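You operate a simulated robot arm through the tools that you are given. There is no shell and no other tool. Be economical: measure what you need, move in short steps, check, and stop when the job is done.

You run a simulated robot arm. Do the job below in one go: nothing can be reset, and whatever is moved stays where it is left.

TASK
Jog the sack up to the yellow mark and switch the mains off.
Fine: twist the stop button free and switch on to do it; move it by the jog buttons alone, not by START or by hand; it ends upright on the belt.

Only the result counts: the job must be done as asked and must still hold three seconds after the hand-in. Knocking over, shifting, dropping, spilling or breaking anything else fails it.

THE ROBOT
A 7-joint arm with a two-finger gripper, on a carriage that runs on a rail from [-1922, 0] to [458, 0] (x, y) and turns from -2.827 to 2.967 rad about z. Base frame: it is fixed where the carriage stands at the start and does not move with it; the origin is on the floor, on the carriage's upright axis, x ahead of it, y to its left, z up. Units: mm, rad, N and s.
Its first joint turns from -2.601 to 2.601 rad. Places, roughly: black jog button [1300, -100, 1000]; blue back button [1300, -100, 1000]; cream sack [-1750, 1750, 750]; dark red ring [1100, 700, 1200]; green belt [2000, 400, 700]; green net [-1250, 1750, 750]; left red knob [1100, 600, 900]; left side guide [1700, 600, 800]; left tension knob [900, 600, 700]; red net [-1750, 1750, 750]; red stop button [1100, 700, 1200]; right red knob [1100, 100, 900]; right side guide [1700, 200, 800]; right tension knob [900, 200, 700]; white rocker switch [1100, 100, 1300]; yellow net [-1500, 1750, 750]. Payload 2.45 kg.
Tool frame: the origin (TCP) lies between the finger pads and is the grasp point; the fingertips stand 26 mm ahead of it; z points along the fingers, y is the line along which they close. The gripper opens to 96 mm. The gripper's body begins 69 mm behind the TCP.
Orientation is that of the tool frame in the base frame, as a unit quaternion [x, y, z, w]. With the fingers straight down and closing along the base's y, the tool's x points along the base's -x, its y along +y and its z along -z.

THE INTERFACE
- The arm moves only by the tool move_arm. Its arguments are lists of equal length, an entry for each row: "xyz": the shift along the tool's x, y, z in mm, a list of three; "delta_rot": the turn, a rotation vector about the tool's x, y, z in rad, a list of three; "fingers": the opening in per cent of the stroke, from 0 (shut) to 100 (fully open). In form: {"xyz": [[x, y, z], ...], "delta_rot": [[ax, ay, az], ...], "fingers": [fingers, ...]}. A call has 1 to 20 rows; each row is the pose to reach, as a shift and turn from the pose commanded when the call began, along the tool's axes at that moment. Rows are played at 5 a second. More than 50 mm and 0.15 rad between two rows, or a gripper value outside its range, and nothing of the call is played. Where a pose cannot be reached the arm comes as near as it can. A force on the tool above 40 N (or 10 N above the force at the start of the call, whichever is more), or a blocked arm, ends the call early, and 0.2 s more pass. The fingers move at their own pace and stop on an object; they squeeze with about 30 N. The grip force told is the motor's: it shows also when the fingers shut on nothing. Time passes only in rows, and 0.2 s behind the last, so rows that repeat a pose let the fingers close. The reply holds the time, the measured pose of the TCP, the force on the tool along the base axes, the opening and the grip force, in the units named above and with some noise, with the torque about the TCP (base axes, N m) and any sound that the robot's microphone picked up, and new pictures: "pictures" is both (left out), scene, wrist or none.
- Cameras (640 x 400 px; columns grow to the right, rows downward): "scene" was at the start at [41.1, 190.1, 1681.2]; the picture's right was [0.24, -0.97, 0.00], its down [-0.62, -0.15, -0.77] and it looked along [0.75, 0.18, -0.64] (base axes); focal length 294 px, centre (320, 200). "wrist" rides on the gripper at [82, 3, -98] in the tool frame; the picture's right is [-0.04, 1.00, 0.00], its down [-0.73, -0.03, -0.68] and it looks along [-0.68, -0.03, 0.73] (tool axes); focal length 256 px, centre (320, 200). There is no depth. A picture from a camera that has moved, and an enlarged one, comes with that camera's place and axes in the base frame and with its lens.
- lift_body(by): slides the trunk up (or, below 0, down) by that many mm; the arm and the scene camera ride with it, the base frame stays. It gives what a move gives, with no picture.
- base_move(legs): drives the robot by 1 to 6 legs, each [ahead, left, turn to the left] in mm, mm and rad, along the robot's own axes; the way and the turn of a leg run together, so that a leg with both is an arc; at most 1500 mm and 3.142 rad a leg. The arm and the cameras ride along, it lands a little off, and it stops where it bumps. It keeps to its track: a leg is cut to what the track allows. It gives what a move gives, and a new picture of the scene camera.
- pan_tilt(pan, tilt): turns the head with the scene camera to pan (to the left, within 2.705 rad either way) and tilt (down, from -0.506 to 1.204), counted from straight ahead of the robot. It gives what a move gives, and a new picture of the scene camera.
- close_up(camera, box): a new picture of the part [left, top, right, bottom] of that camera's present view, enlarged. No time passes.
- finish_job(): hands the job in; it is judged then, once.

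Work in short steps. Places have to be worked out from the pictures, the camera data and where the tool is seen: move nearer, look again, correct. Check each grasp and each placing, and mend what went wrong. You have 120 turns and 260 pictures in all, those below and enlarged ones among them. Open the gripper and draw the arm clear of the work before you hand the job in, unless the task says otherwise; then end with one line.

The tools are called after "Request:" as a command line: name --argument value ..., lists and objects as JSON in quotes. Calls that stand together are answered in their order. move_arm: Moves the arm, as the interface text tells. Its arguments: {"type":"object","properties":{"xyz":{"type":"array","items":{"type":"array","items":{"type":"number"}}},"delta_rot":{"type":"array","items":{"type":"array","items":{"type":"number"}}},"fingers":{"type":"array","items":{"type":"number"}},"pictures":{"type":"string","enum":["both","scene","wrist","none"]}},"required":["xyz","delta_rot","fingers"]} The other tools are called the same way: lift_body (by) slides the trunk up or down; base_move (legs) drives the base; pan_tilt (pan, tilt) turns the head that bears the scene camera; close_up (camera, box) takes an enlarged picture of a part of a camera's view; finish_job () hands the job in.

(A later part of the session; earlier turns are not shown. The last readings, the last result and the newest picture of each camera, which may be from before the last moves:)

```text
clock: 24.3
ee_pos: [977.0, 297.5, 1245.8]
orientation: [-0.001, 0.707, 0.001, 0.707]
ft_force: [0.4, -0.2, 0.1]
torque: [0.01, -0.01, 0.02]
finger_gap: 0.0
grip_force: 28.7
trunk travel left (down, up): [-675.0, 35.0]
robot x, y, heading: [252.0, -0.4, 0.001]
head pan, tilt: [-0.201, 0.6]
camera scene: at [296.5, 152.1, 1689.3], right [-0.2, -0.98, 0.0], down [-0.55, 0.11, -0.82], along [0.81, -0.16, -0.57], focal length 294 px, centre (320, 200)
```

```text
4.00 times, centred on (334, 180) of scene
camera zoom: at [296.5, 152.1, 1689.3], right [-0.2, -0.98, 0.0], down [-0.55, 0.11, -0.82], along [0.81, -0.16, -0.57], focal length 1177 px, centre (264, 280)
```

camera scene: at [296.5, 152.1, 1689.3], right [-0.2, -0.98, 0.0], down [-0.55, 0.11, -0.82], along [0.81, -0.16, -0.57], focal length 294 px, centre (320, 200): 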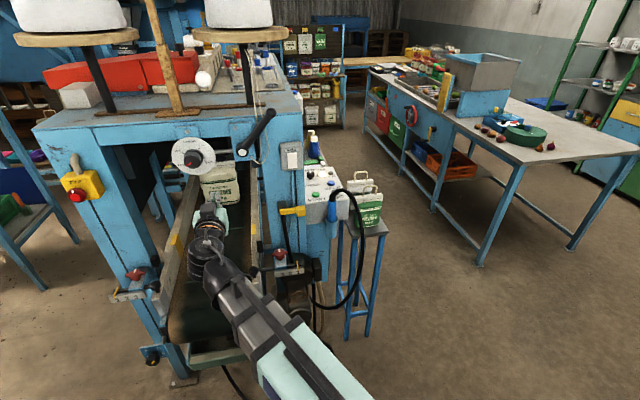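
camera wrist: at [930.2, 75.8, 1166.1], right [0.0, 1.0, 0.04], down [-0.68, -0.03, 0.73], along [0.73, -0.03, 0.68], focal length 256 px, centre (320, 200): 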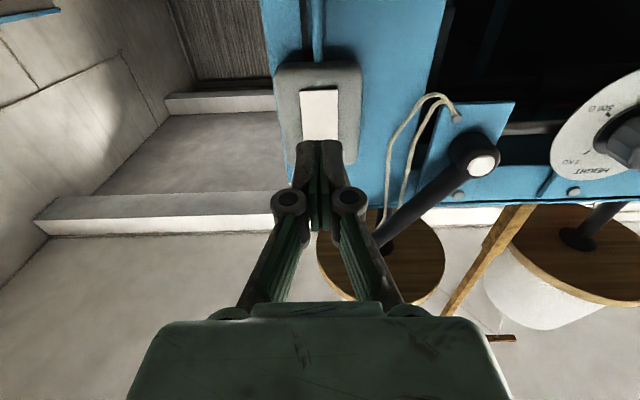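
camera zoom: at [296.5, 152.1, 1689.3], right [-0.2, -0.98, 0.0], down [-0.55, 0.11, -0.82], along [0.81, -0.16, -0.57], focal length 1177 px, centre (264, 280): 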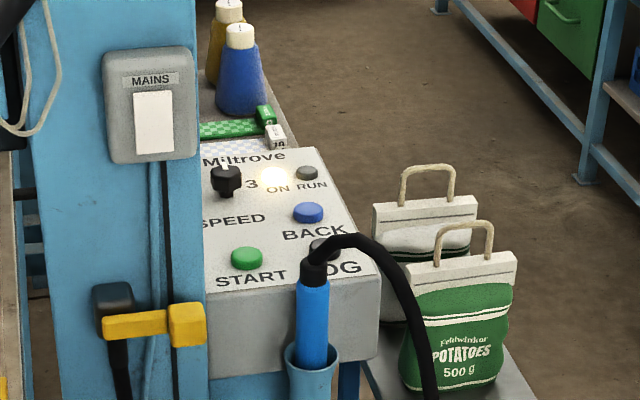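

JOG sits at about [1305, -118, 1016], with START around 85 mm to its left and BACK about 40 mm behind. The wand's cable arcs over JOG. I move the arm to y=-120 and then pitch the tool about 45° down to view the panel.

Request:
move_arm --xyz '[[0, -49, 0], [0, -98, 0], [0, -147, 0], [0, -196, 0], [0, -245, 0], [0, -294, 0], [0, -343, 0], [0, -392, 0], [0, -420, 0]]' --delta_rot '[[0, 0, 0], [0, 0, 0], [0, 0, 0], [0, 0, 0], [0, 0, 0], [0, 0, 0], [0, 0, 0], [0, 0, 0], [0, 0, 0]]' --fingers '[0, 0, 0, 0, 0, 0, 0, 0, 0]' --pictures "none"

Request:
move_arm --xyz '[[0, 0, 0], [0, 0, 0], [0, 0, 0], [0, 0, 0], [0, 0, 0], [0, 0, 0]]' --delta_rot '[[0, 0.14, 0], [0, 0.28, 0], [0, 0.42, 0], [0, 0.56, 0], [0, 0.7, 0], [0, 0.8, 0]]' --fingers '[0, 0, 0, 0, 0, 0]'

```text
clock: 26.3
ee_pos: [978.9, -123.0, 1247.6]
orientation: [-0.001, 0.707, 0.001, 0.707]
ft_force: [0.9, 0.4, 0.2]
torque: [0.0, 0.02, 0.01]
finger_gap: 0.0
grip_force: 28.3
trunk travel left (down, up): [-675.0, 35.0]
robot x, y, heading: [253.3, 0.8, -0.006]
head pan, tilt: [-0.201, 0.6]
```

```text
clock: 27.7
ee_pos: [979.3, -122.2, 1248.2]
orientation: [0.0, 0.927, 0.0, 0.374]
ft_force: [-0.1, 0.1, -0.2]
torque: [-0.01, 0.01, 0.04]
finger_gap: 0.2
grip_force: 28.2
trunk travel left (down, up): [-675.0, 35.0]
robot x, y, heading: [250.5, 3.9, 0.001]
head pan, tilt: [-0.201, 0.6]
camera scene: at [296.6, 152.0, 1689.3], right [-0.2, -0.98, 0.0], down [-0.55, 0.11, -0.83], along [0.81, -0.16, -0.56], focal length 294 px, centre (320, 200)
camera wrist: at [851.8, -119.2, 1261.8], right [0.03, 1.0, 0.03], down [0.06, -0.03, 1.0], along [1.0, -0.03, -0.06], focal length 256 px, centre (320, 200)
```

scene: 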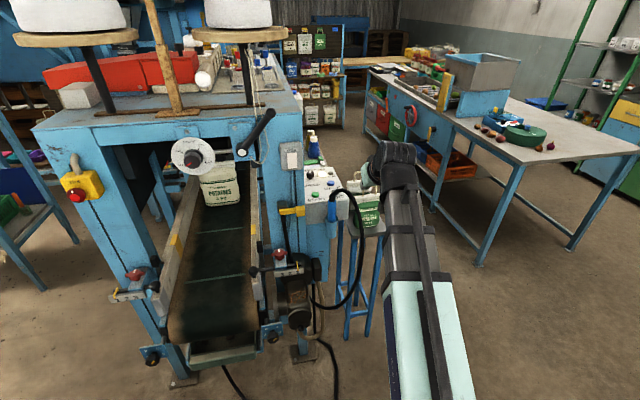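
wrist: 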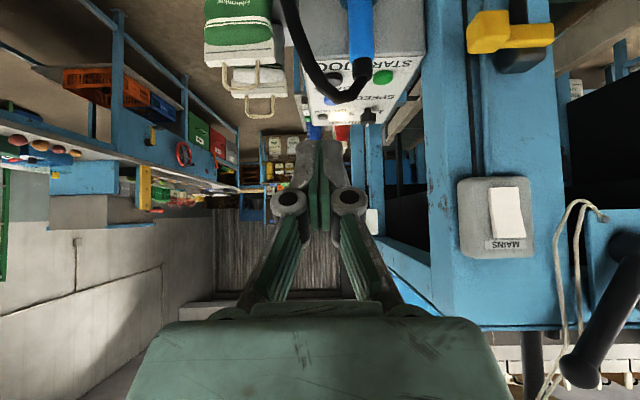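

Request:
close_up --camera "wrist" --box '[270, 0, 430, 130]'

Request:
close_up --camera "scene" --box '[280, 150, 400, 225]'

```text
3.08 times, centred on (350, 65) of wrist
camera zoom: at [851.8, -119.2, 1261.8], right [0.03, 1.0, 0.03], down [0.06, -0.03, 1.0], along [1.0, -0.03, -0.06], focal length 788 px, centre (228, 615)
```

zoom: 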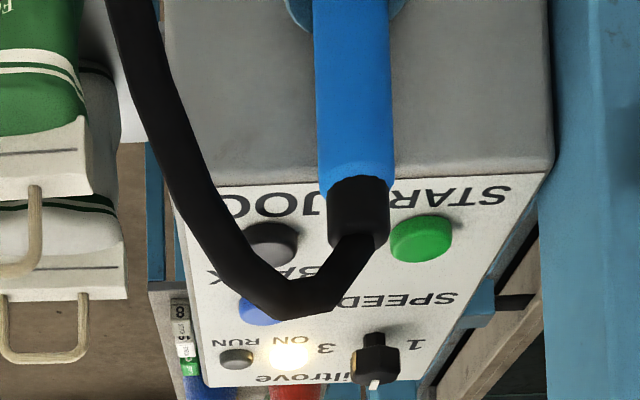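

```text
5.33 times, centred on (340, 188) of scene
camera zoom: at [296.6, 152.0, 1689.3], right [-0.2, -0.98, 0.0], down [-0.55, 0.11, -0.83], along [0.81, -0.16, -0.56], focal length 1569 px, centre (213, 267)
```

zoom: 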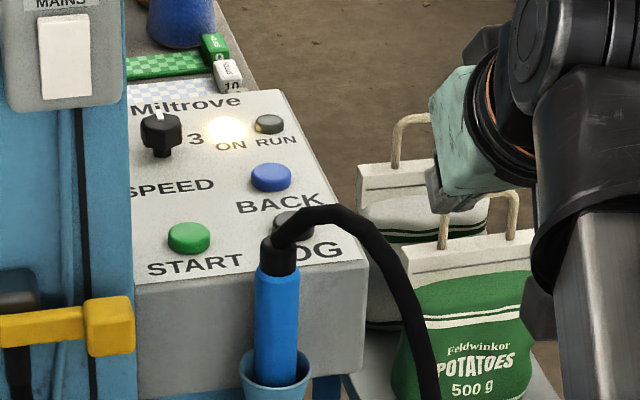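

The wand and its cable loop stand in front of the panel, at x≈1150-1180, so I should come in from above and behind them with the wrist camera on the far side. I roll the wrist by π about the tool axis.

Request:
move_arm --xyz '[[0, 0, 0], [0, 0, 0], [0, 0, 0], [0, 0, 0], [0, 0, 0], [0, 0, 0], [0, 0, 0], [0, 0, 0], [0, 0, 0], [0, 0, 0], [0, 0, 0]]' --delta_rot '[[0, 0, 0.143], [0, 0, 0.286], [0, 0, 0.428], [0, 0, 0.571], [0, 0, 0.714], [0, 0, 0.857], [0, 0, 1.0], [0, 0, 1.142], [0, 0, 1.285], [0, 0, 1.428], [0, 0, 1.571]]' --fingers '[0, 0, 0, 0, 0, 0, 0, 0, 0, 0, 0]' --pictures "none"

Request:
move_arm --xyz '[[0, 0, 0], [0, 0, 0], [0, 0, 0], [0, 0, 0], [0, 0, 0], [0, 0, 0], [0, 0, 0], [0, 0, 0], [0, 0, 0], [0, 0, 0], [0, 0, 0]]' --delta_rot '[[0, 0, 0.143], [0, 0, 0.286], [0, 0, 0.428], [0, 0, 0.571], [0, 0, 0.714], [0, 0, 0.857], [0, 0, 1.0], [0, 0, 1.142], [0, 0, 1.285], [0, 0, 1.428], [0, 0, 1.571]]' --fingers '[0, 0, 0, 0, 0, 0, 0, 0, 0, 0, 0]'

```text
clock: 30.1
ee_pos: [978.6, -123.0, 1247.8]
orientation: [0.656, 0.654, 0.266, 0.266]
ft_force: [0.2, 0.0, 0.1]
torque: [-0.01, -0.03, -0.03]
finger_gap: 0.2
grip_force: 28.6
trunk travel left (down, up): [-675.0, 35.0]
robot x, y, heading: [250.1, -3.2, -0.001]
head pan, tilt: [-0.201, 0.6]
```

```text
clock: 32.5
ee_pos: [979.3, -121.8, 1247.4]
orientation: [0.926, -0.001, 0.376, -0.001]
ft_force: [0.6, -0.6, -0.1]
torque: [-0.02, -0.01, -0.01]
finger_gap: 0.1
grip_force: 28.5
trunk travel left (down, up): [-675.0, 35.0]
robot x, y, heading: [252.8, -0.7, -0.001]
head pan, tilt: [-0.201, 0.6]
camera scene: at [296.5, 152.0, 1689.3], right [-0.2, -0.98, 0.0], down [-0.55, 0.11, -0.83], along [0.81, -0.16, -0.56], focal length 294 px, centre (320, 200)
camera wrist: at [968.5, -126.0, 1375.2], right [-0.03, -1.0, -0.03], down [-1.0, 0.03, -0.02], along [0.02, 0.03, -1.0], focal length 256 px, centre (320, 200)
```

scene: 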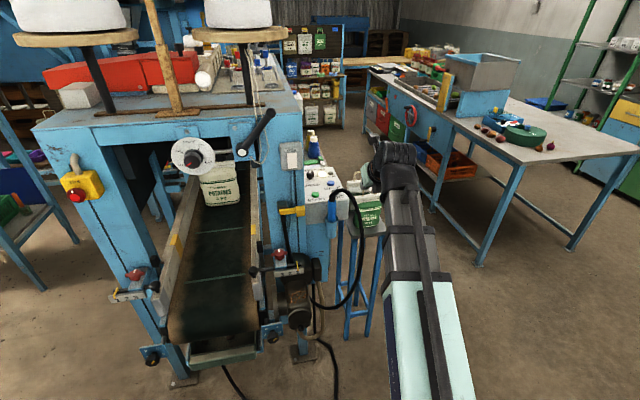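
wrist: 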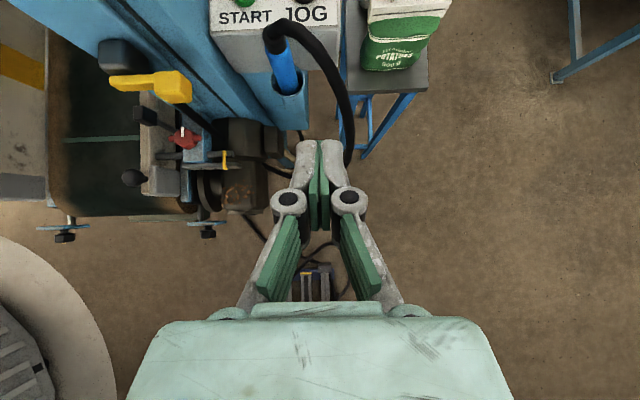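

The wrist camera now looks straight down and confirms the cable loop at x≈1130-1165, with the panel front edge at x≈1227. I drive 130 mm ahead at this height, well above everything.

Request:
base_move --legs '[[130, 0, 0]]'

Request:
close_up --camera "wrist" --box '[160, 0, 480, 200]'

```text
clock: 33.8
ee_pos: [1107.6, -123.8, 1247.5]
orientation: [0.927, 0.0, 0.376, 0.0]
ft_force: [1.0, -0.5, -0.3]
torque: [0.0, 0.01, 0.01]
finger_gap: 0.1
grip_force: 29.1
trunk travel left (down, up): [-675.0, 35.0]
robot x, y, heading: [379.8, 1.9, -0.002]
head pan, tilt: [-0.201, 0.6]
camera scene: at [425.9, 151.9, 1689.3], right [-0.2, -0.98, 0.0], down [-0.55, 0.11, -0.82], along [0.81, -0.16, -0.57], focal length 294 px, centre (320, 200)
```

scene: 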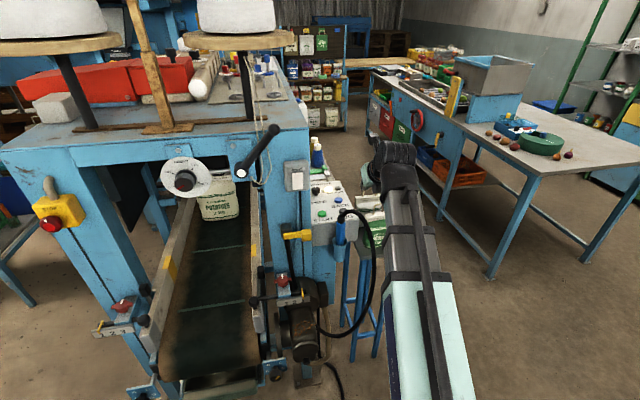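

```text
2.00 times, centred on (320, 100) of wrist
camera zoom: at [1097.8, -126.1, 1375.0], right [-0.03, -1.0, -0.03], down [-1.0, 0.03, -0.02], along [0.02, 0.03, -1.0], focal length 512 px, centre (320, 400)
```

zoom: 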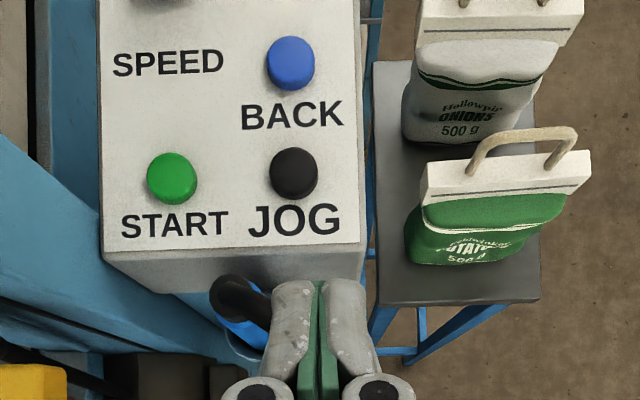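

The panel is fully visible from above. I take a scene close-up for height triangulation.

Request:
close_up --camera "scene" --box '[280, 160, 400, 235]'

```text
5.33 times, centred on (340, 198) of scene
camera zoom: at [425.9, 151.9, 1689.3], right [-0.2, -0.98, 0.0], down [-0.55, 0.11, -0.82], along [0.81, -0.16, -0.57], focal length 1569 px, centre (213, 213)
```

zoom: 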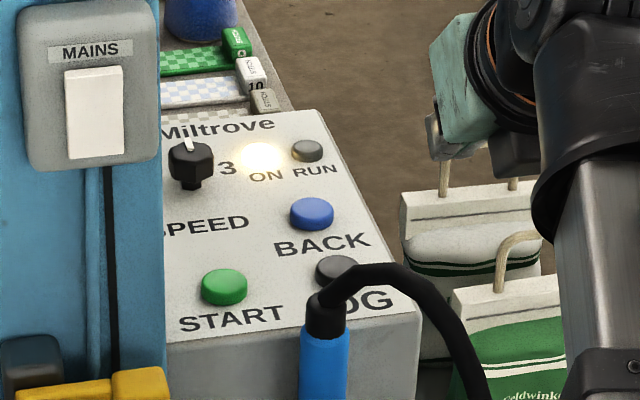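

JOG triangulates to about [1250, -102, 1050], and the panel is only mildly tilted. I steepen the tool to about 75° down, above the button and clear of the cable.

Request:
move_arm --xyz '[[22, -5.5, 21], [44, -11, 42], [65, -16.5, 63], [87, -22, 84], [61, -22, 111], [34, -22, 138], [8, -22, 166]]' --delta_rot '[[0, -0.14, 0], [0, -0.28, 0], [0, -0.42, 0], [0, -0.55, 0], [0, -0.55, 0], [0, -0.55, 0], [0, -0.55, 0]]' --fingers '[0, 0, 0, 0, 0, 0, 0]'

Request:
close_up --camera "scene" --box '[280, 150, 400, 225]'

```text
clock: 35.4
ee_pos: [1228.2, -100.9, 1134.4]
orientation: [0.994, 0.001, 0.109, -0.001]
ft_force: [-0.2, 0.6, 0.1]
torque: [0.06, 0.04, 0.0]
finger_gap: 0.0
grip_force: 28.3
trunk travel left (down, up): [-675.0, 35.0]
robot x, y, heading: [382.1, 1.1, 0.001]
head pan, tilt: [-0.201, 0.6]
camera scene: at [425.6, 151.9, 1689.3], right [-0.2, -0.98, 0.0], down [-0.55, 0.11, -0.83], along [0.81, -0.16, -0.56], focal length 294 px, centre (320, 200)
camera wrist: at [1286.8, -103.8, 1247.8], right [-0.04, -1.0, -0.01], down [-0.86, 0.03, 0.5], along [-0.5, 0.03, -0.86], focal length 256 px, centre (320, 200)
```

scene: 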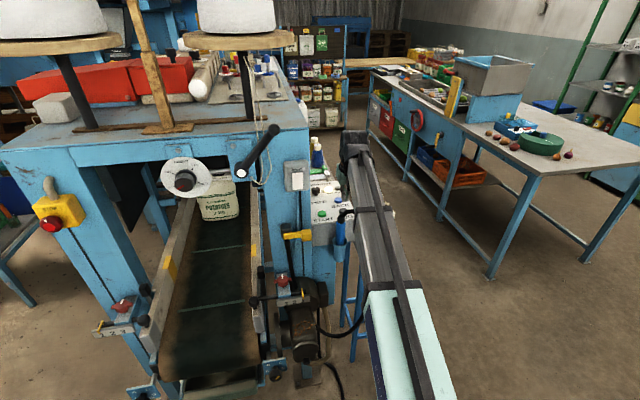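
wrist: 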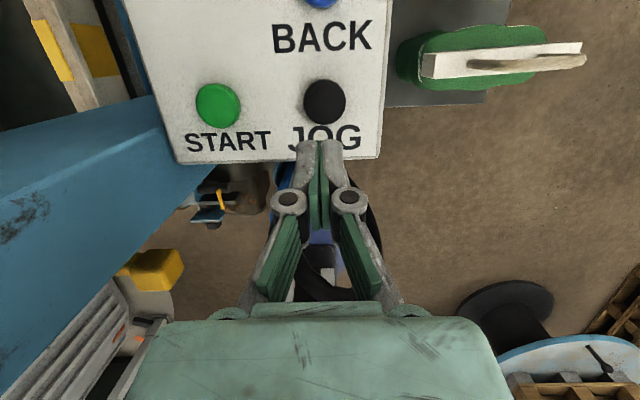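

```text
5.33 times, centred on (340, 188) of scene
camera zoom: at [425.6, 151.9, 1689.3], right [-0.2, -0.98, 0.0], down [-0.55, 0.11, -0.83], along [0.81, -0.16, -0.56], focal length 1569 px, centre (213, 267)
```

zoom: 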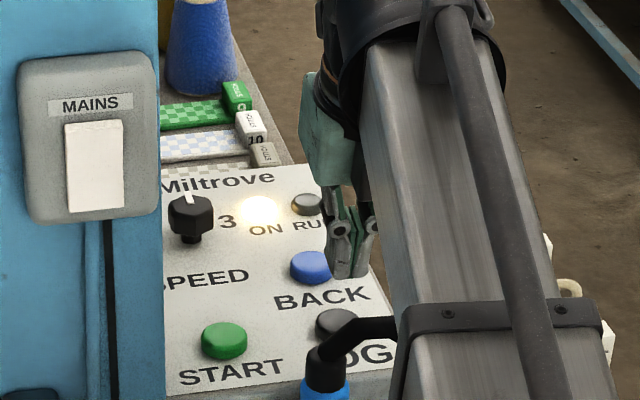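

JOG refines to [1254, -103, 1048], about 64 mm ahead of the tip. I advance to 10 mm short of it.

Request:
move_arm --xyz '[[6, 2, 27], [6, 2, 54]]' --delta_rot '[[0, 0, 0], [0, 0, 0]]' --fingers '[0, 0, 0]'

```text
refused: the lists must be of equal length
```

The finger list had one entry too many, so I send the same move corrected.

Request:
move_arm --xyz '[[6, 2, 27], [6, 2, 54]]' --delta_rot '[[0, 0, 0], [0, 0, 0]]' --fingers '[0, 0]'

Request:
close_up --camera "wrist" --box '[240, 80, 400, 180]'

Request:
close_up --camera "scene" --box '[140, 150, 300, 270]'

```text
clock: 36.0
ee_pos: [1246.8, -103.7, 1083.1]
orientation: [0.994, 0.0, 0.111, 0.0]
ft_force: [-0.2, -0.2, 1.6]
torque: [-0.01, 0.01, 0.02]
finger_gap: 0.0
grip_force: 28.2
trunk travel left (down, up): [-675.0, 35.0]
robot x, y, heading: [378.0, -1.7, 0.004]
head pan, tilt: [-0.201, 0.6]
camera scene: at [425.7, 151.9, 1689.3], right [-0.2, -0.98, 0.0], down [-0.55, 0.11, -0.82], along [0.81, -0.16, -0.57], focal length 294 px, centre (320, 200)
camera wrist: at [1305.1, -106.3, 1196.8], right [-0.04, -1.0, -0.01], down [-0.86, 0.03, 0.5], along [-0.5, 0.03, -0.86], focal length 256 px, centre (320, 200)
```

scene: 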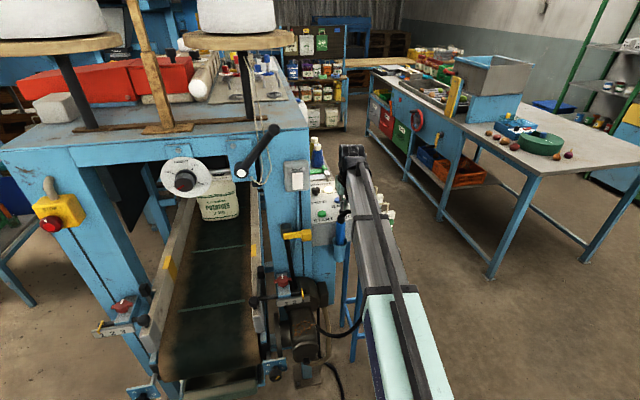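
wrist: 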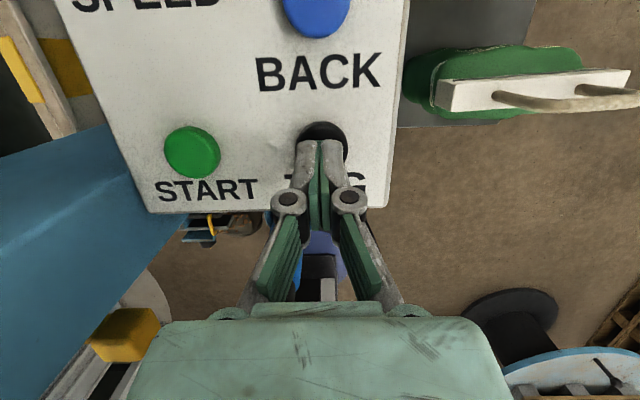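

```text
4.00 times, centred on (320, 130) of wrist
camera zoom: at [1305.1, -106.3, 1196.8], right [-0.04, -1.0, -0.01], down [-0.86, 0.03, 0.5], along [-0.5, 0.03, -0.86], focal length 1024 px, centre (320, 480)
```

zoom: 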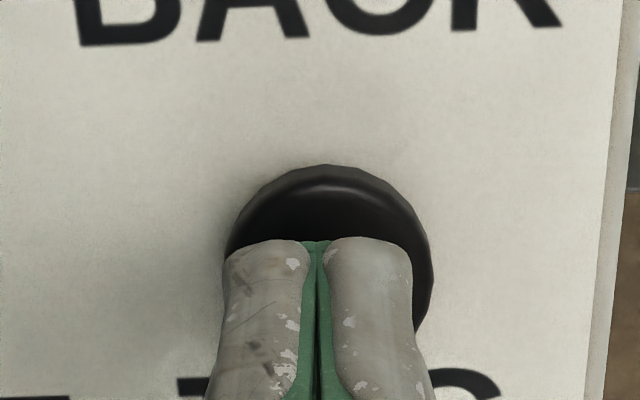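

```text
3.33 times, centred on (220, 210) of scene
camera zoom: at [425.7, 151.9, 1689.3], right [-0.2, -0.98, 0.0], down [-0.55, 0.11, -0.82], along [0.81, -0.16, -0.57], focal length 981 px, centre (653, 167)
```

zoom: 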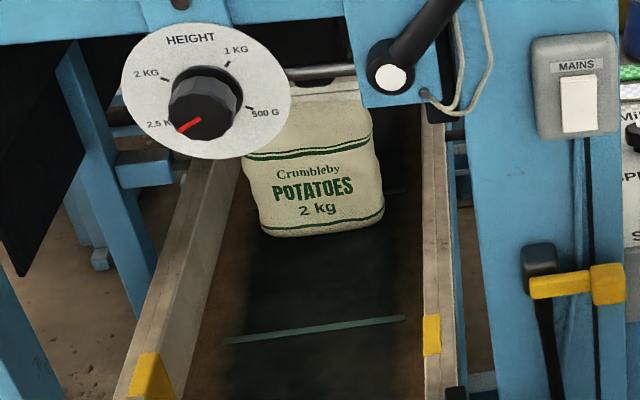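

The tip is centred over JOG. I press briefly, then let off, and compare the sack's place.

Request:
move_arm --xyz '[[0, 0, 8], [0, 0, 12], [0, 0, 15], [0, 0, 0]]' --delta_rot '[[0, 0, 0], [0, 0, 0], [0, 0, 0], [0, 0, 0]]' --fingers '[0, 0, 0, 0]' --pictures "none"

Request:
close_up --camera "scene" --box '[140, 150, 300, 270]'

```text
clock: 37.0
ee_pos: [1246.5, -103.5, 1083.1]
orientation: [0.994, 0.001, 0.109, -0.001]
ft_force: [0.0, 0.1, -0.5]
torque: [0.0, -0.01, 0.01]
finger_gap: 0.0
grip_force: 28.9
trunk travel left (down, up): [-675.0, 35.0]
robot x, y, heading: [377.5, -2.4, 0.007]
head pan, tilt: [-0.201, 0.6]
heard: click
```

```text
3.33 times, centred on (220, 210) of scene
camera zoom: at [424.8, 152.0, 1689.2], right [-0.2, -0.98, 0.0], down [-0.55, 0.11, -0.83], along [0.81, -0.16, -0.56], focal length 981 px, centre (653, 167)
```

zoom: 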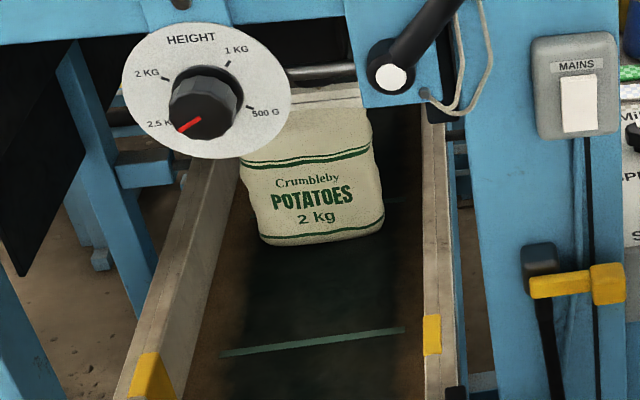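

JOG brings the sack toward us, by about 20 mm on that tap. The sack front is at x≈1708 and the mark spans about x 1345-1420, so I hold JOG for about 1.6 s.

Request:
move_arm --xyz '[[0, 0, 8], [0, 0, 12], [0, 0, 15], [0, 0, 15], [0, 0, 15], [0, 0, 15], [0, 0, 15], [0, 0, 15], [0, 0, 15], [0, 0, 0]]' --delta_rot '[[0, 0, 0], [0, 0, 0], [0, 0, 0], [0, 0, 0], [0, 0, 0], [0, 0, 0], [0, 0, 0], [0, 0, 0], [0, 0, 0], [0, 0, 0]]' --fingers '[0, 0, 0, 0, 0, 0, 0, 0, 0, 0]' --pictures "none"

Request:
close_up --camera "scene" --box '[140, 150, 300, 270]'

```text
clock: 39.2
ee_pos: [1244.8, -103.3, 1082.5]
orientation: [0.994, 0.0, 0.111, 0.0]
ft_force: [1.0, -0.1, -0.3]
torque: [-0.04, -0.04, 0.0]
finger_gap: 0.2
grip_force: 28.5
trunk travel left (down, up): [-675.0, 35.0]
robot x, y, heading: [379.2, -3.3, 0.001]
head pan, tilt: [-0.201, 0.6]
heard: click
```

```text
3.33 times, centred on (220, 210) of scene
camera zoom: at [424.7, 152.0, 1689.0], right [-0.2, -0.98, 0.0], down [-0.55, 0.11, -0.83], along [0.81, -0.16, -0.56], focal length 981 px, centre (653, 167)
```

zoom: 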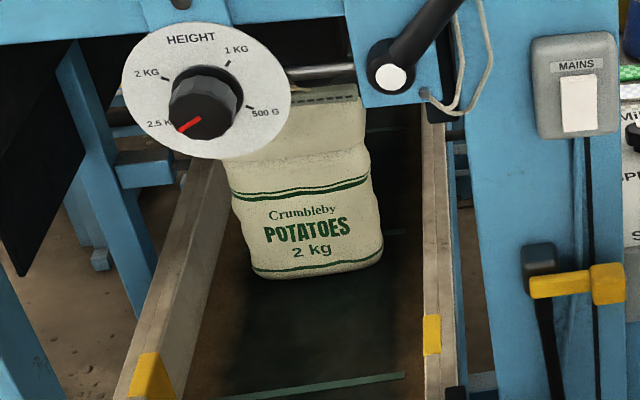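

It moved about 78 mm and stays upright. I hold again for longer.

Request:
move_arm --xyz '[[0, 0, 8], [0, 0, 12], [0, 0, 15], [0, 0, 15], [0, 0, 15], [0, 0, 15], [0, 0, 15], [0, 0, 15], [0, 0, 15], [0, 0, 15], [0, 0, 15], [0, 0, 0]]' --delta_rot '[[0, 0, 0], [0, 0, 0], [0, 0, 0], [0, 0, 0], [0, 0, 0], [0, 0, 0], [0, 0, 0], [0, 0, 0], [0, 0, 0], [0, 0, 0], [0, 0, 0], [0, 0, 0]]' --fingers '[0, 0, 0, 0, 0, 0, 0, 0, 0, 0, 0, 0]' --pictures "none"

Request:
close_up --camera "scene" --box '[140, 150, 300, 270]'

```text
clock: 41.8
ee_pos: [1245.3, -102.9, 1082.4]
orientation: [0.994, 0.0, 0.11, 0.0]
ft_force: [-0.1, -0.5, 0.1]
torque: [-0.01, 0.03, 0.03]
finger_gap: 0.0
grip_force: 28.5
trunk travel left (down, up): [-675.0, 35.0]
robot x, y, heading: [380.9, 2.5, 0.005]
head pan, tilt: [-0.201, 0.6]
heard: click
```

```text
3.33 times, centred on (220, 210) of scene
camera zoom: at [424.7, 152.0, 1689.0], right [-0.2, -0.98, 0.0], down [-0.55, 0.11, -0.83], along [0.81, -0.16, -0.56], focal length 981 px, centre (653, 167)
```

zoom: 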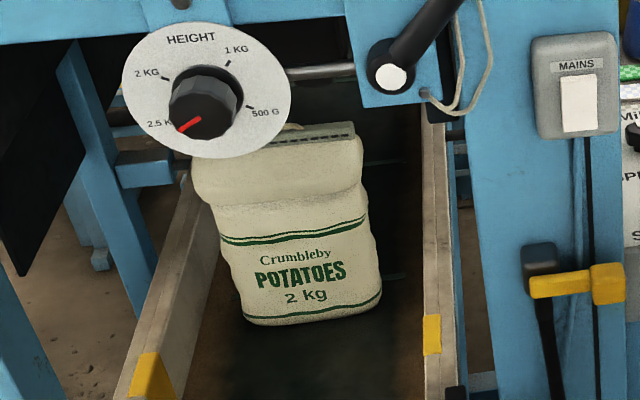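

The front is at x≈1520 now. I point the head at the marks to measure them.

Request:
pan_tilt --pan 0.15 --tilt 0.8

Request:
close_up --camera "scene" --box '[230, 90, 390, 210]'

```text
clock: 42.6
ee_pos: [1246.7, -102.4, 1082.8]
orientation: [0.994, 0.0, 0.11, 0.0]
ft_force: [0.9, -0.3, 0.0]
torque: [0.01, 0.0, 0.01]
finger_gap: 0.0
grip_force: 28.5
trunk travel left (down, up): [-675.0, 35.0]
robot x, y, heading: [381.4, 0.8, 0.003]
head pan, tilt: [0.15, 0.799]
camera scene: at [418.6, 181.6, 1672.5], right [0.15, -0.99, 0.0], down [-0.71, -0.11, -0.7], along [0.69, 0.1, -0.72], focal length 294 px, centre (320, 200)
```

scene: 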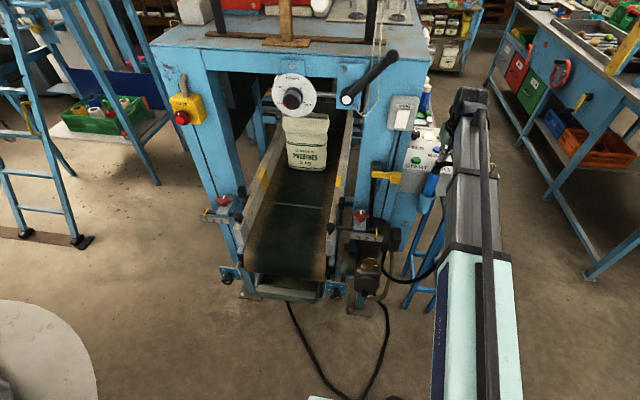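

```text
3.33 times, centred on (310, 150) of scene
camera zoom: at [418.6, 181.6, 1672.5], right [0.15, -0.99, 0.0], down [-0.71, -0.11, -0.7], along [0.69, 0.1, -0.72], focal length 981 px, centre (353, 367)
```

zoom: 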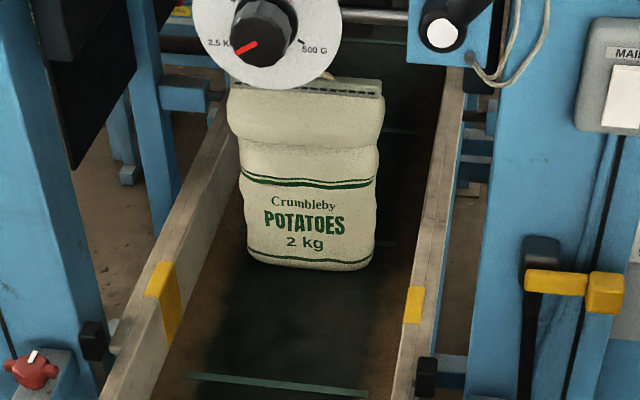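

The mark spans about x 1338-1411 at belt level and the sack front is at 1520. I jog about 110 mm more, then trim.

Request:
move_arm --xyz '[[0, 0, 8], [0, 0, 12], [0, 0, 15], [0, 0, 15], [0, 0, 15], [0, 0, 15], [0, 0, 15], [0, 0, 15], [0, 0, 15], [0, 0, 15], [0, 0, 15], [0, 0, 0]]' --delta_rot '[[0, 0, 0], [0, 0, 0], [0, 0, 0], [0, 0, 0], [0, 0, 0], [0, 0, 0], [0, 0, 0], [0, 0, 0], [0, 0, 0], [0, 0, 0], [0, 0, 0], [0, 0, 0]]' --fingers '[0, 0, 0, 0, 0, 0, 0, 0, 0, 0, 0, 0]' --pictures "none"

Request:
close_up --camera "scene" --box '[230, 90, 390, 210]'

```text
clock: 45.2
ee_pos: [1244.5, -101.8, 1080.2]
orientation: [0.994, 0.0, 0.11, -0.001]
ft_force: [0.4, -0.3, 0.5]
torque: [0.02, -0.04, 0.02]
finger_gap: 0.0
grip_force: 28.6
trunk travel left (down, up): [-675.0, 35.0]
robot x, y, heading: [378.4, 0.3, -0.005]
head pan, tilt: [0.15, 0.799]
heard: click
```

```text
3.33 times, centred on (310, 150) of scene
camera zoom: at [417.8, 181.7, 1672.1], right [0.15, -0.99, 0.0], down [-0.71, -0.11, -0.7], along [0.69, 0.1, -0.72], focal length 981 px, centre (353, 367)
```

zoom: 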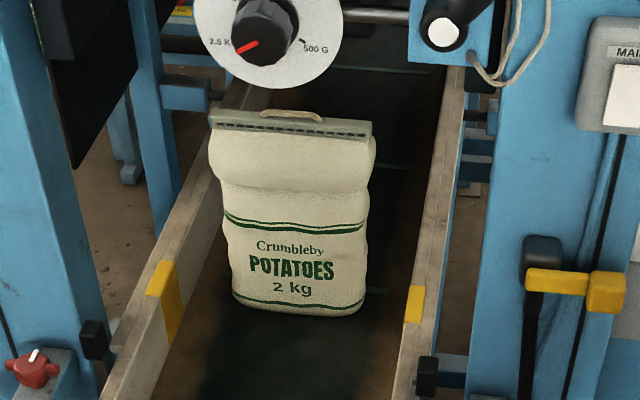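

The front is now at x≈1429, moved 91 mm. I jog about 75 mm more.

Request:
move_arm --xyz '[[0, 0, 8], [0, 0, 12], [0, 0, 15], [0, 0, 15], [0, 0, 15], [0, 0, 15], [0, 0, 15], [0, 0, 15], [0, 0, 0]]' --delta_rot '[[0, 0, 0], [0, 0, 0], [0, 0, 0], [0, 0, 0], [0, 0, 0], [0, 0, 0], [0, 0, 0], [0, 0, 0], [0, 0, 0]]' --fingers '[0, 0, 0, 0, 0, 0, 0, 0, 0]' --pictures "none"

Request:
close_up --camera "scene" --box '[230, 90, 390, 210]'

```text
clock: 47.2
ee_pos: [1245.4, -103.9, 1082.0]
orientation: [0.994, 0.0, 0.109, 0.0]
ft_force: [-0.8, 1.0, -0.3]
torque: [-0.01, 0.02, 0.01]
finger_gap: 0.2
grip_force: 28.5
trunk travel left (down, up): [-675.0, 35.0]
robot x, y, heading: [381.0, 2.4, 0.001]
head pan, tilt: [0.15, 0.799]
heard: click
```

```text
3.33 times, centred on (310, 150) of scene
camera zoom: at [417.9, 181.7, 1672.1], right [0.15, -0.99, 0.0], down [-0.71, -0.11, -0.7], along [0.69, 0.1, -0.72], focal length 981 px, centre (353, 367)
```

zoom: 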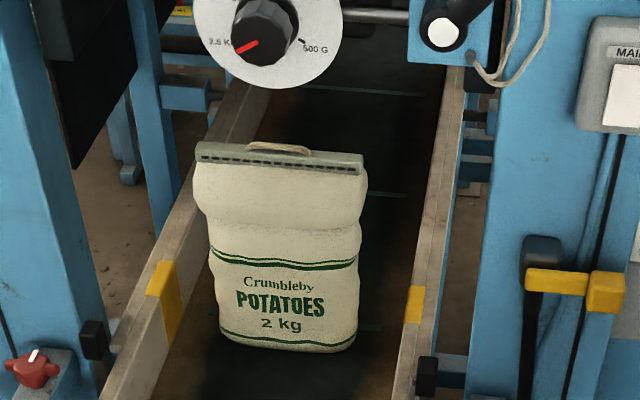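

The sack front is within the mark band now. I check more closely before trimming.

Request:
close_up --camera "scene" --box '[256, 140, 352, 212]'

```text
5.56 times, centred on (304, 176) of scene
camera zoom: at [417.9, 181.7, 1672.1], right [0.15, -0.99, 0.0], down [-0.71, -0.11, -0.7], along [0.69, 0.1, -0.72], focal length 1634 px, centre (409, 333)
```

zoom: 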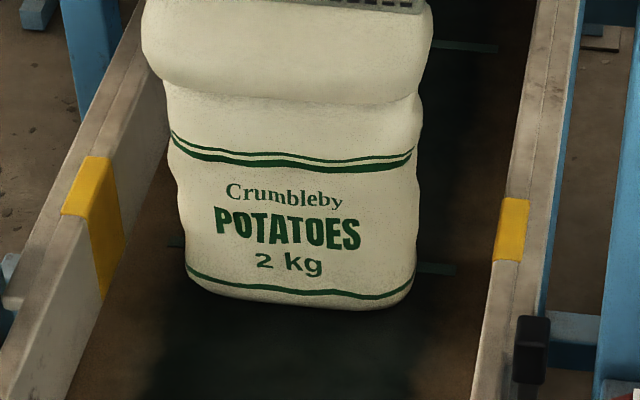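

The sack front sits at x≈1348, within the yellow band (about 1339-1409), so the sack is abreast of the mark. I withdraw from the panel straight up, then back, retracing the way in.

Request:
move_arm --xyz '[[8, 0, -37], [17, 0, -74], [25, 0, -112], [0, 0, -130], [-25, 0, -150], [-55, 0, -170], [-82, 0, -187]]' --delta_rot '[[0, 0, 0], [0, 0, 0], [0, 0, 0], [0, 0.14, 0], [0, 0.28, 0], [0, 0.42, 0], [0, 0.55, 0]]' --fingers '[0, 0, 0, 0, 0, 0, 0]' --pictures "none"

Request:
base_move --legs '[[-130, 0, 0]]'

```text
clock: 48.8
ee_pos: [1125.1, -103.0, 1248.4]
orientation: [0.926, -0.001, 0.377, -0.001]
ft_force: [0.8, 0.7, -0.2]
torque: [0.02, 0.02, -0.02]
finger_gap: 0.0
grip_force: 28.2
trunk travel left (down, up): [-675.0, 35.0]
robot x, y, heading: [378.9, -1.0, -0.002]
head pan, tilt: [0.15, 0.799]
```

```text
clock: 50.1
ee_pos: [994.8, -102.9, 1247.8]
orientation: [0.926, 0.0, 0.377, 0.0]
ft_force: [0.1, -0.1, 0.6]
torque: [0.02, -0.01, -0.02]
finger_gap: 0.1
grip_force: 28.6
trunk travel left (down, up): [-675.0, 35.0]
robot x, y, heading: [250.8, -1.2, -0.004]
head pan, tilt: [0.15, 0.799]
camera scene: at [288.5, 181.7, 1672.4], right [0.15, -0.99, 0.0], down [-0.71, -0.11, -0.7], along [0.69, 0.1, -0.72], focal length 294 px, centre (320, 200)
```

scene: 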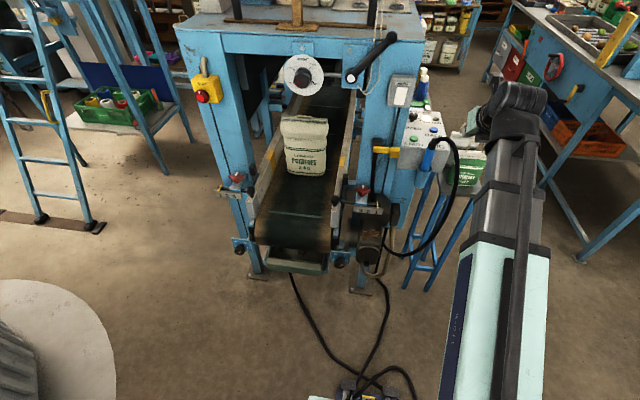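

I level the tool and swing to y≈400 in front of the belt, so the wrist camera can view the sack and marks squarely.

Request:
move_arm --xyz '[[0, 0, 0], [0, 0, 0], [0, 0, 0], [0, 0, 0], [0, 0, 0], [0, 0, 0]]' --delta_rot '[[0, 0.14, 0], [0, 0.28, 0], [0, 0.42, 0], [0, 0.56, 0], [0, 0.7, 0], [0, 0.795, 0]]' --fingers '[0, 0, 0, 0, 0, 0]' --pictures "none"

Request:
move_arm --xyz '[[0, -49, -10], [0, -98, -15], [0, -147, -15], [0, -196, -15], [0, -245, -15], [0, -294, -15], [0, -343, -15], [0, -392, -15], [0, -441, -15], [0, -490, -15], [0, -510, -15]]' --delta_rot '[[0, 0, 0], [0, 0, 0], [0, 0, 0], [0, 0, 0], [0, 0, 0], [0, 0, 0], [0, 0, 0], [0, 0, 0], [0, 0, 0], [0, 0, 0], [0, 0, 0]]' --fingers '[0, 0, 0, 0, 0, 0, 0, 0, 0, 0, 0]'

```text
clock: 51.5
ee_pos: [995.5, -103.5, 1248.1]
orientation: [0.708, -0.002, 0.706, 0.001]
ft_force: [-0.2, 0.2, -0.7]
torque: [0.01, 0.03, 0.01]
finger_gap: 0.1
grip_force: 28.7
trunk travel left (down, up): [-675.0, 35.0]
robot x, y, heading: [248.0, 2.1, 0.001]
head pan, tilt: [0.15, 0.799]
```

```text
clock: 53.9
ee_pos: [1062.4, 213.9, 1222.2]
orientation: [0.689, 0.101, 0.712, -0.094]
ft_force: [0.2, 0.5, 0.1]
torque: [0.01, -0.01, 0.02]
finger_gap: 0.0
grip_force: 28.8
out of reach, approached as far as the arm can: row 3, 4, 5, 6, 7, 8, 9, 10, 11
trunk travel left (down, up): [-675.0, 35.0]
robot x, y, heading: [249.6, -1.2, -0.004]
head pan, tilt: [0.15, 0.799]
camera scene: at [289.7, 182.2, 1672.3], right [0.15, -0.99, 0.0], down [-0.71, -0.11, -0.7], along [0.69, 0.1, -0.72], focal length 294 px, centre (320, 200)
camera wrist: at [966.5, 184.6, 1301.3], right [0.28, -0.96, -0.03], down [-0.64, -0.16, -0.75], along [0.72, 0.22, -0.66], focal length 256 px, centre (320, 200)
```

scene: 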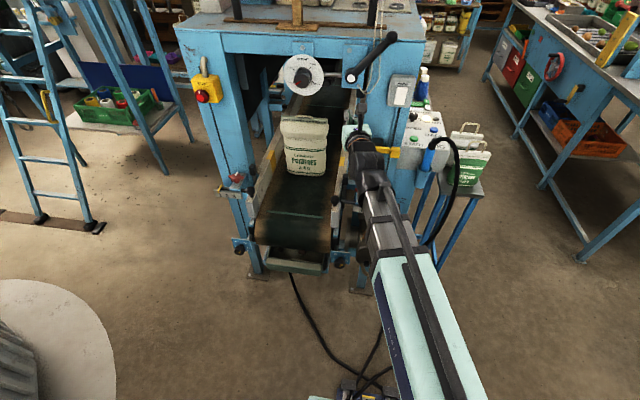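
wrist: 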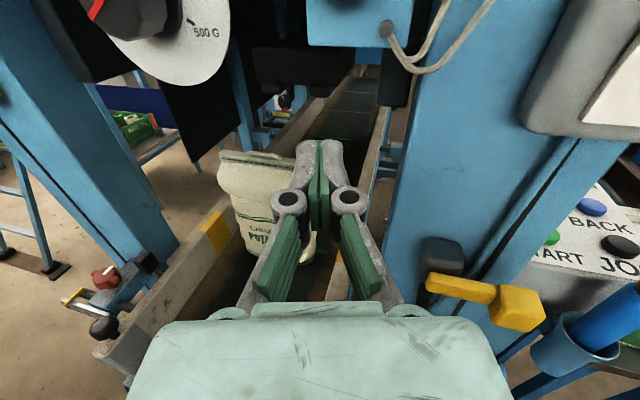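

The wrist roll reached a joint limit, but there was no contact. The view is useful, so I zoom in on sack and mark.

Request:
close_up --camera "wrist" --box '[140, 130, 340, 280]'

```text
2.67 times, centred on (240, 205) of wrist
camera zoom: at [966.5, 184.6, 1301.3], right [0.28, -0.96, -0.03], down [-0.64, -0.16, -0.75], along [0.72, 0.22, -0.66], focal length 683 px, centre (533, 187)
```

zoom: 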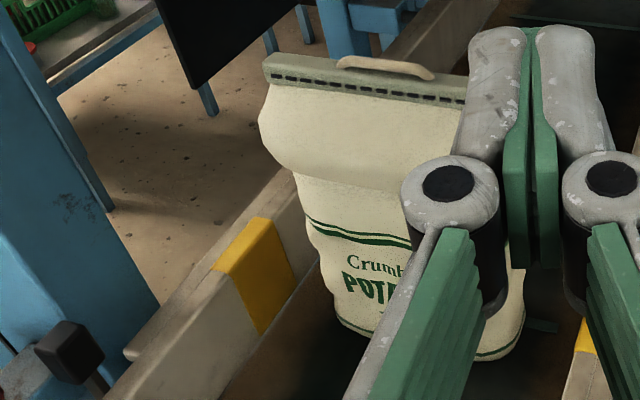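

Request:
close_up --camera "wrist" --box '[210, 200, 290, 280]'

Request:
close_up --camera "scene" --box '[250, 130, 350, 205]'

```text
5.00 times, centred on (250, 240) of wrist
camera zoom: at [966.5, 184.6, 1301.3], right [0.28, -0.96, -0.03], down [-0.64, -0.16, -0.75], along [0.72, 0.22, -0.66], focal length 1280 px, centre (670, 0)
```

zoom: 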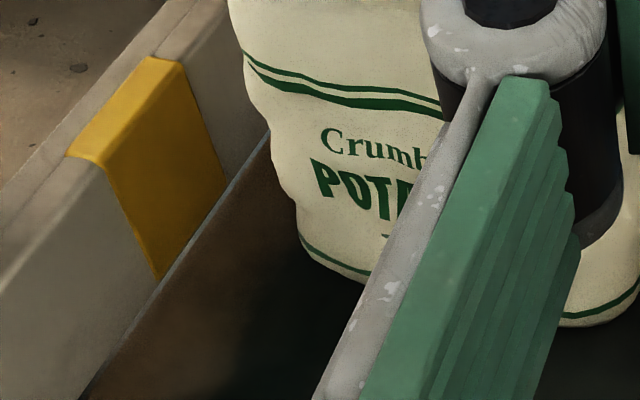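

```text
5.33 times, centred on (300, 168) of scene
camera zoom: at [289.7, 182.2, 1672.3], right [0.15, -0.99, 0.0], down [-0.71, -0.11, -0.7], along [0.69, 0.1, -0.72], focal length 1569 px, centre (427, 373)
```

zoom: 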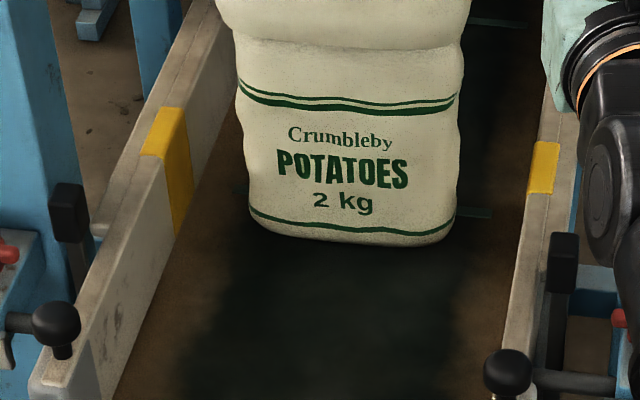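

Triangulating sack lettering and mark corners puts the belt at z≈797. The mark band is x≈1250-1311, the sack front x≈1280 and its hem (centre) x≈1336. A further 25 mm will set both front and body inside the band, so I return toward JOG.

Request:
move_arm --xyz '[[4, 41, -21.4], [8, 82, -43], [11, 123, -64], [15, 164, -86], [19, 205, -107], [23, 246, -128], [26.6, 287, -150]]' --delta_rot '[[-0.04, 0, 0], [-0.08, 0, 0], [-0.12, 0, 0], [-0.16, 0, 0], [-0.2, 0, 0], [-0.24, 0, 0], [-0.277, 0, 0]]' --fingers '[0, 0, 0, 0, 0, 0, 0]' --pictures "wrist"

```text
clock: 55.5
ee_pos: [993.9, -104.2, 1250.5]
orientation: [0.695, 0.002, 0.719, 0.002]
ft_force: [-0.1, 0.2, 0.3]
torque: [-0.02, 0.02, -0.01]
finger_gap: 0.2
grip_force: 28.4
trunk travel left (down, up): [-675.0, 35.0]
robot x, y, heading: [251.4, 2.2, 0.001]
head pan, tilt: [0.15, 0.799]
camera wrist: at [892.4, -106.6, 1330.6], right [0.0, -1.0, -0.04], down [-0.65, 0.03, -0.76], along [0.76, 0.02, -0.65], focal length 256 px, centre (320, 200)
```

wrist: 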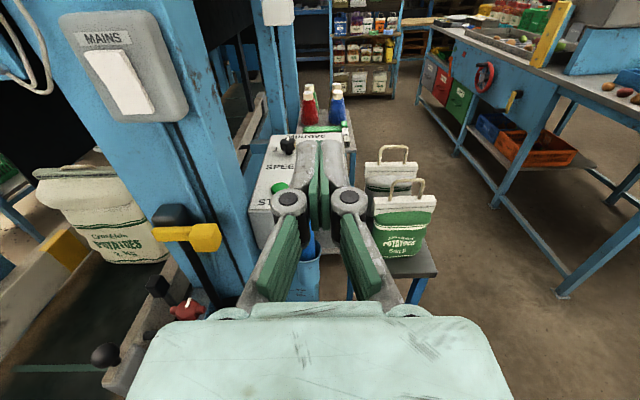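

I pitch down again (about 46°) and drive ahead 130 mm as before.

Request:
move_arm --xyz '[[0, 0, 0], [0, 0, 0], [0, 0, 0], [0, 0, 0], [0, 0, 0], [0, 0, 0]]' --delta_rot '[[0, -0.14, 0], [0, -0.28, 0], [0, -0.42, 0], [0, -0.56, 0], [0, -0.7, 0], [0, -0.835, 0]]' --fingers '[0, 0, 0, 0, 0, 0]' --pictures "none"

Request:
base_move --legs '[[130, 0, 0]]'

```text
clock: 56.9
ee_pos: [994.1, -103.7, 1251.4]
orientation: [0.928, 0.001, 0.373, 0.002]
ft_force: [-0.3, 0.4, -0.2]
torque: [-0.03, -0.02, -0.01]
finger_gap: 0.1
grip_force: 28.7
trunk travel left (down, up): [-675.0, 35.0]
robot x, y, heading: [255.7, -1.3, -0.001]
head pan, tilt: [0.15, 0.799]
```

```text
clock: 58.2
ee_pos: [1125.3, -105.1, 1250.2]
orientation: [0.927, 0.001, 0.374, 0.002]
ft_force: [0.7, 0.6, -0.2]
torque: [0.04, 0.02, -0.02]
finger_gap: 0.1
grip_force: 28.7
trunk travel left (down, up): [-675.0, 35.0]
robot x, y, heading: [377.7, 7.2, 0.003]
head pan, tilt: [0.15, 0.799]
camera scene: at [419.8, 181.6, 1672.4], right [0.15, -0.99, 0.0], down [-0.71, -0.11, -0.7], along [0.69, 0.1, -0.72], focal length 294 px, centre (320, 200)
```

scene: 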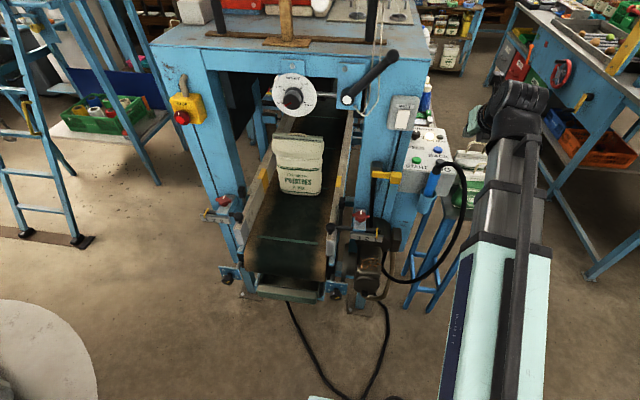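

I repeat the approach to the hover pose above JOG.

Request:
move_arm --xyz '[[22, -0.5, 21], [44, -1, 42], [65, -1.5, 63], [87, -2, 84], [58, -2, 114], [29, -2, 144], [0, -2, 174], [-28.8, -2, 203]]' --delta_rot '[[0, -0.14, 0], [0, -0.28, 0], [0, -0.42, 0], [0, -0.55, 0], [0, -0.55, 0], [0, -0.55, 0], [0, -0.55, 0], [0, -0.55, 0]]' --fingers '[0, 0, 0, 0, 0, 0, 0, 0]' --pictures "wrist"

Request:
close_up --camera "scene" --box '[256, 140, 352, 212]'

```text
clock: 60.0
ee_pos: [1244.4, -102.1, 1085.7]
orientation: [0.994, 0.001, 0.109, 0.002]
ft_force: [0.0, 0.5, 0.5]
torque: [-0.02, 0.01, 0.02]
finger_gap: 0.0
grip_force: 29.1
trunk travel left (down, up): [-675.0, 35.0]
robot x, y, heading: [380.7, 2.7, -0.001]
head pan, tilt: [0.15, 0.799]
camera wrist: at [1303.5, -105.0, 1199.0], right [-0.04, -1.0, 0.0], down [-0.86, 0.03, 0.5], along [-0.5, 0.02, -0.86], focal length 256 px, centre (320, 200)
```

wrist: 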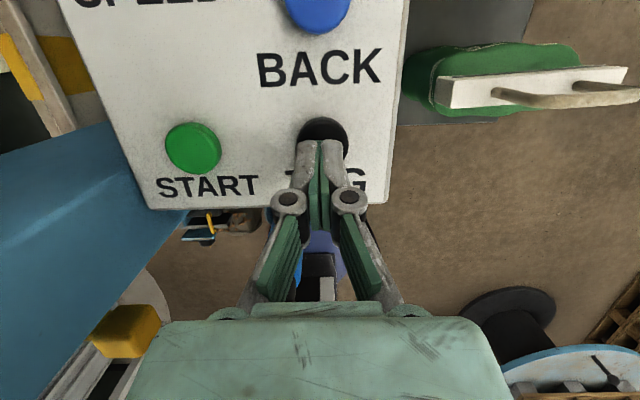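

```text
5.56 times, centred on (304, 176) of scene
camera zoom: at [419.3, 181.6, 1672.5], right [0.15, -0.99, 0.0], down [-0.71, -0.11, -0.7], along [0.69, 0.1, -0.72], focal length 1634 px, centre (409, 333)
```

zoom: 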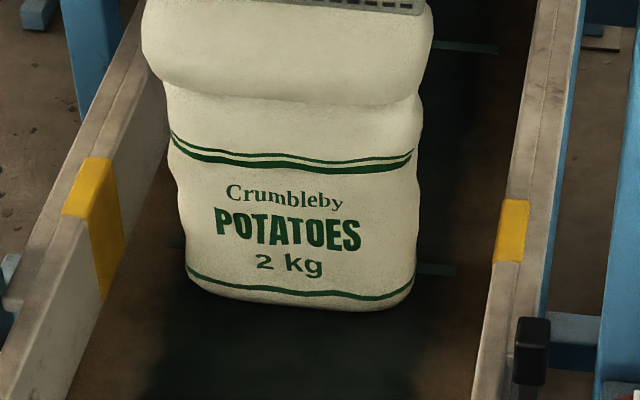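

I give one short tap on JOG.

Request:
move_arm --xyz '[[0, 0, 10], [0, 0, 14], [0, 0, 17], [0, 0, 0]]' --delta_rot '[[0, 0, 0], [0, 0, 0], [0, 0, 0], [0, 0, 0]]' --fingers '[0, 0, 0, 0]' --pictures "none"

Request:
close_up --camera "scene" --box '[256, 140, 352, 212]'

```text
clock: 61.0
ee_pos: [1243.7, -102.5, 1084.5]
orientation: [0.994, 0.001, 0.109, 0.002]
ft_force: [0.2, -0.3, -0.5]
torque: [0.09, -0.02, 0.01]
finger_gap: 0.0
grip_force: 28.8
trunk travel left (down, up): [-675.0, 35.0]
robot x, y, heading: [381.2, 1.1, -0.003]
head pan, tilt: [0.15, 0.799]
heard: click
```

```text
5.56 times, centred on (304, 176) of scene
camera zoom: at [418.8, 181.7, 1672.3], right [0.15, -0.99, 0.0], down [-0.71, -0.11, -0.7], along [0.69, 0.1, -0.72], focal length 1634 px, centre (409, 333)
```

zoom: 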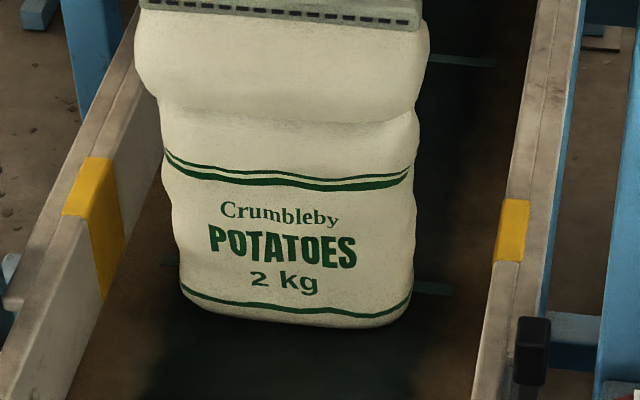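

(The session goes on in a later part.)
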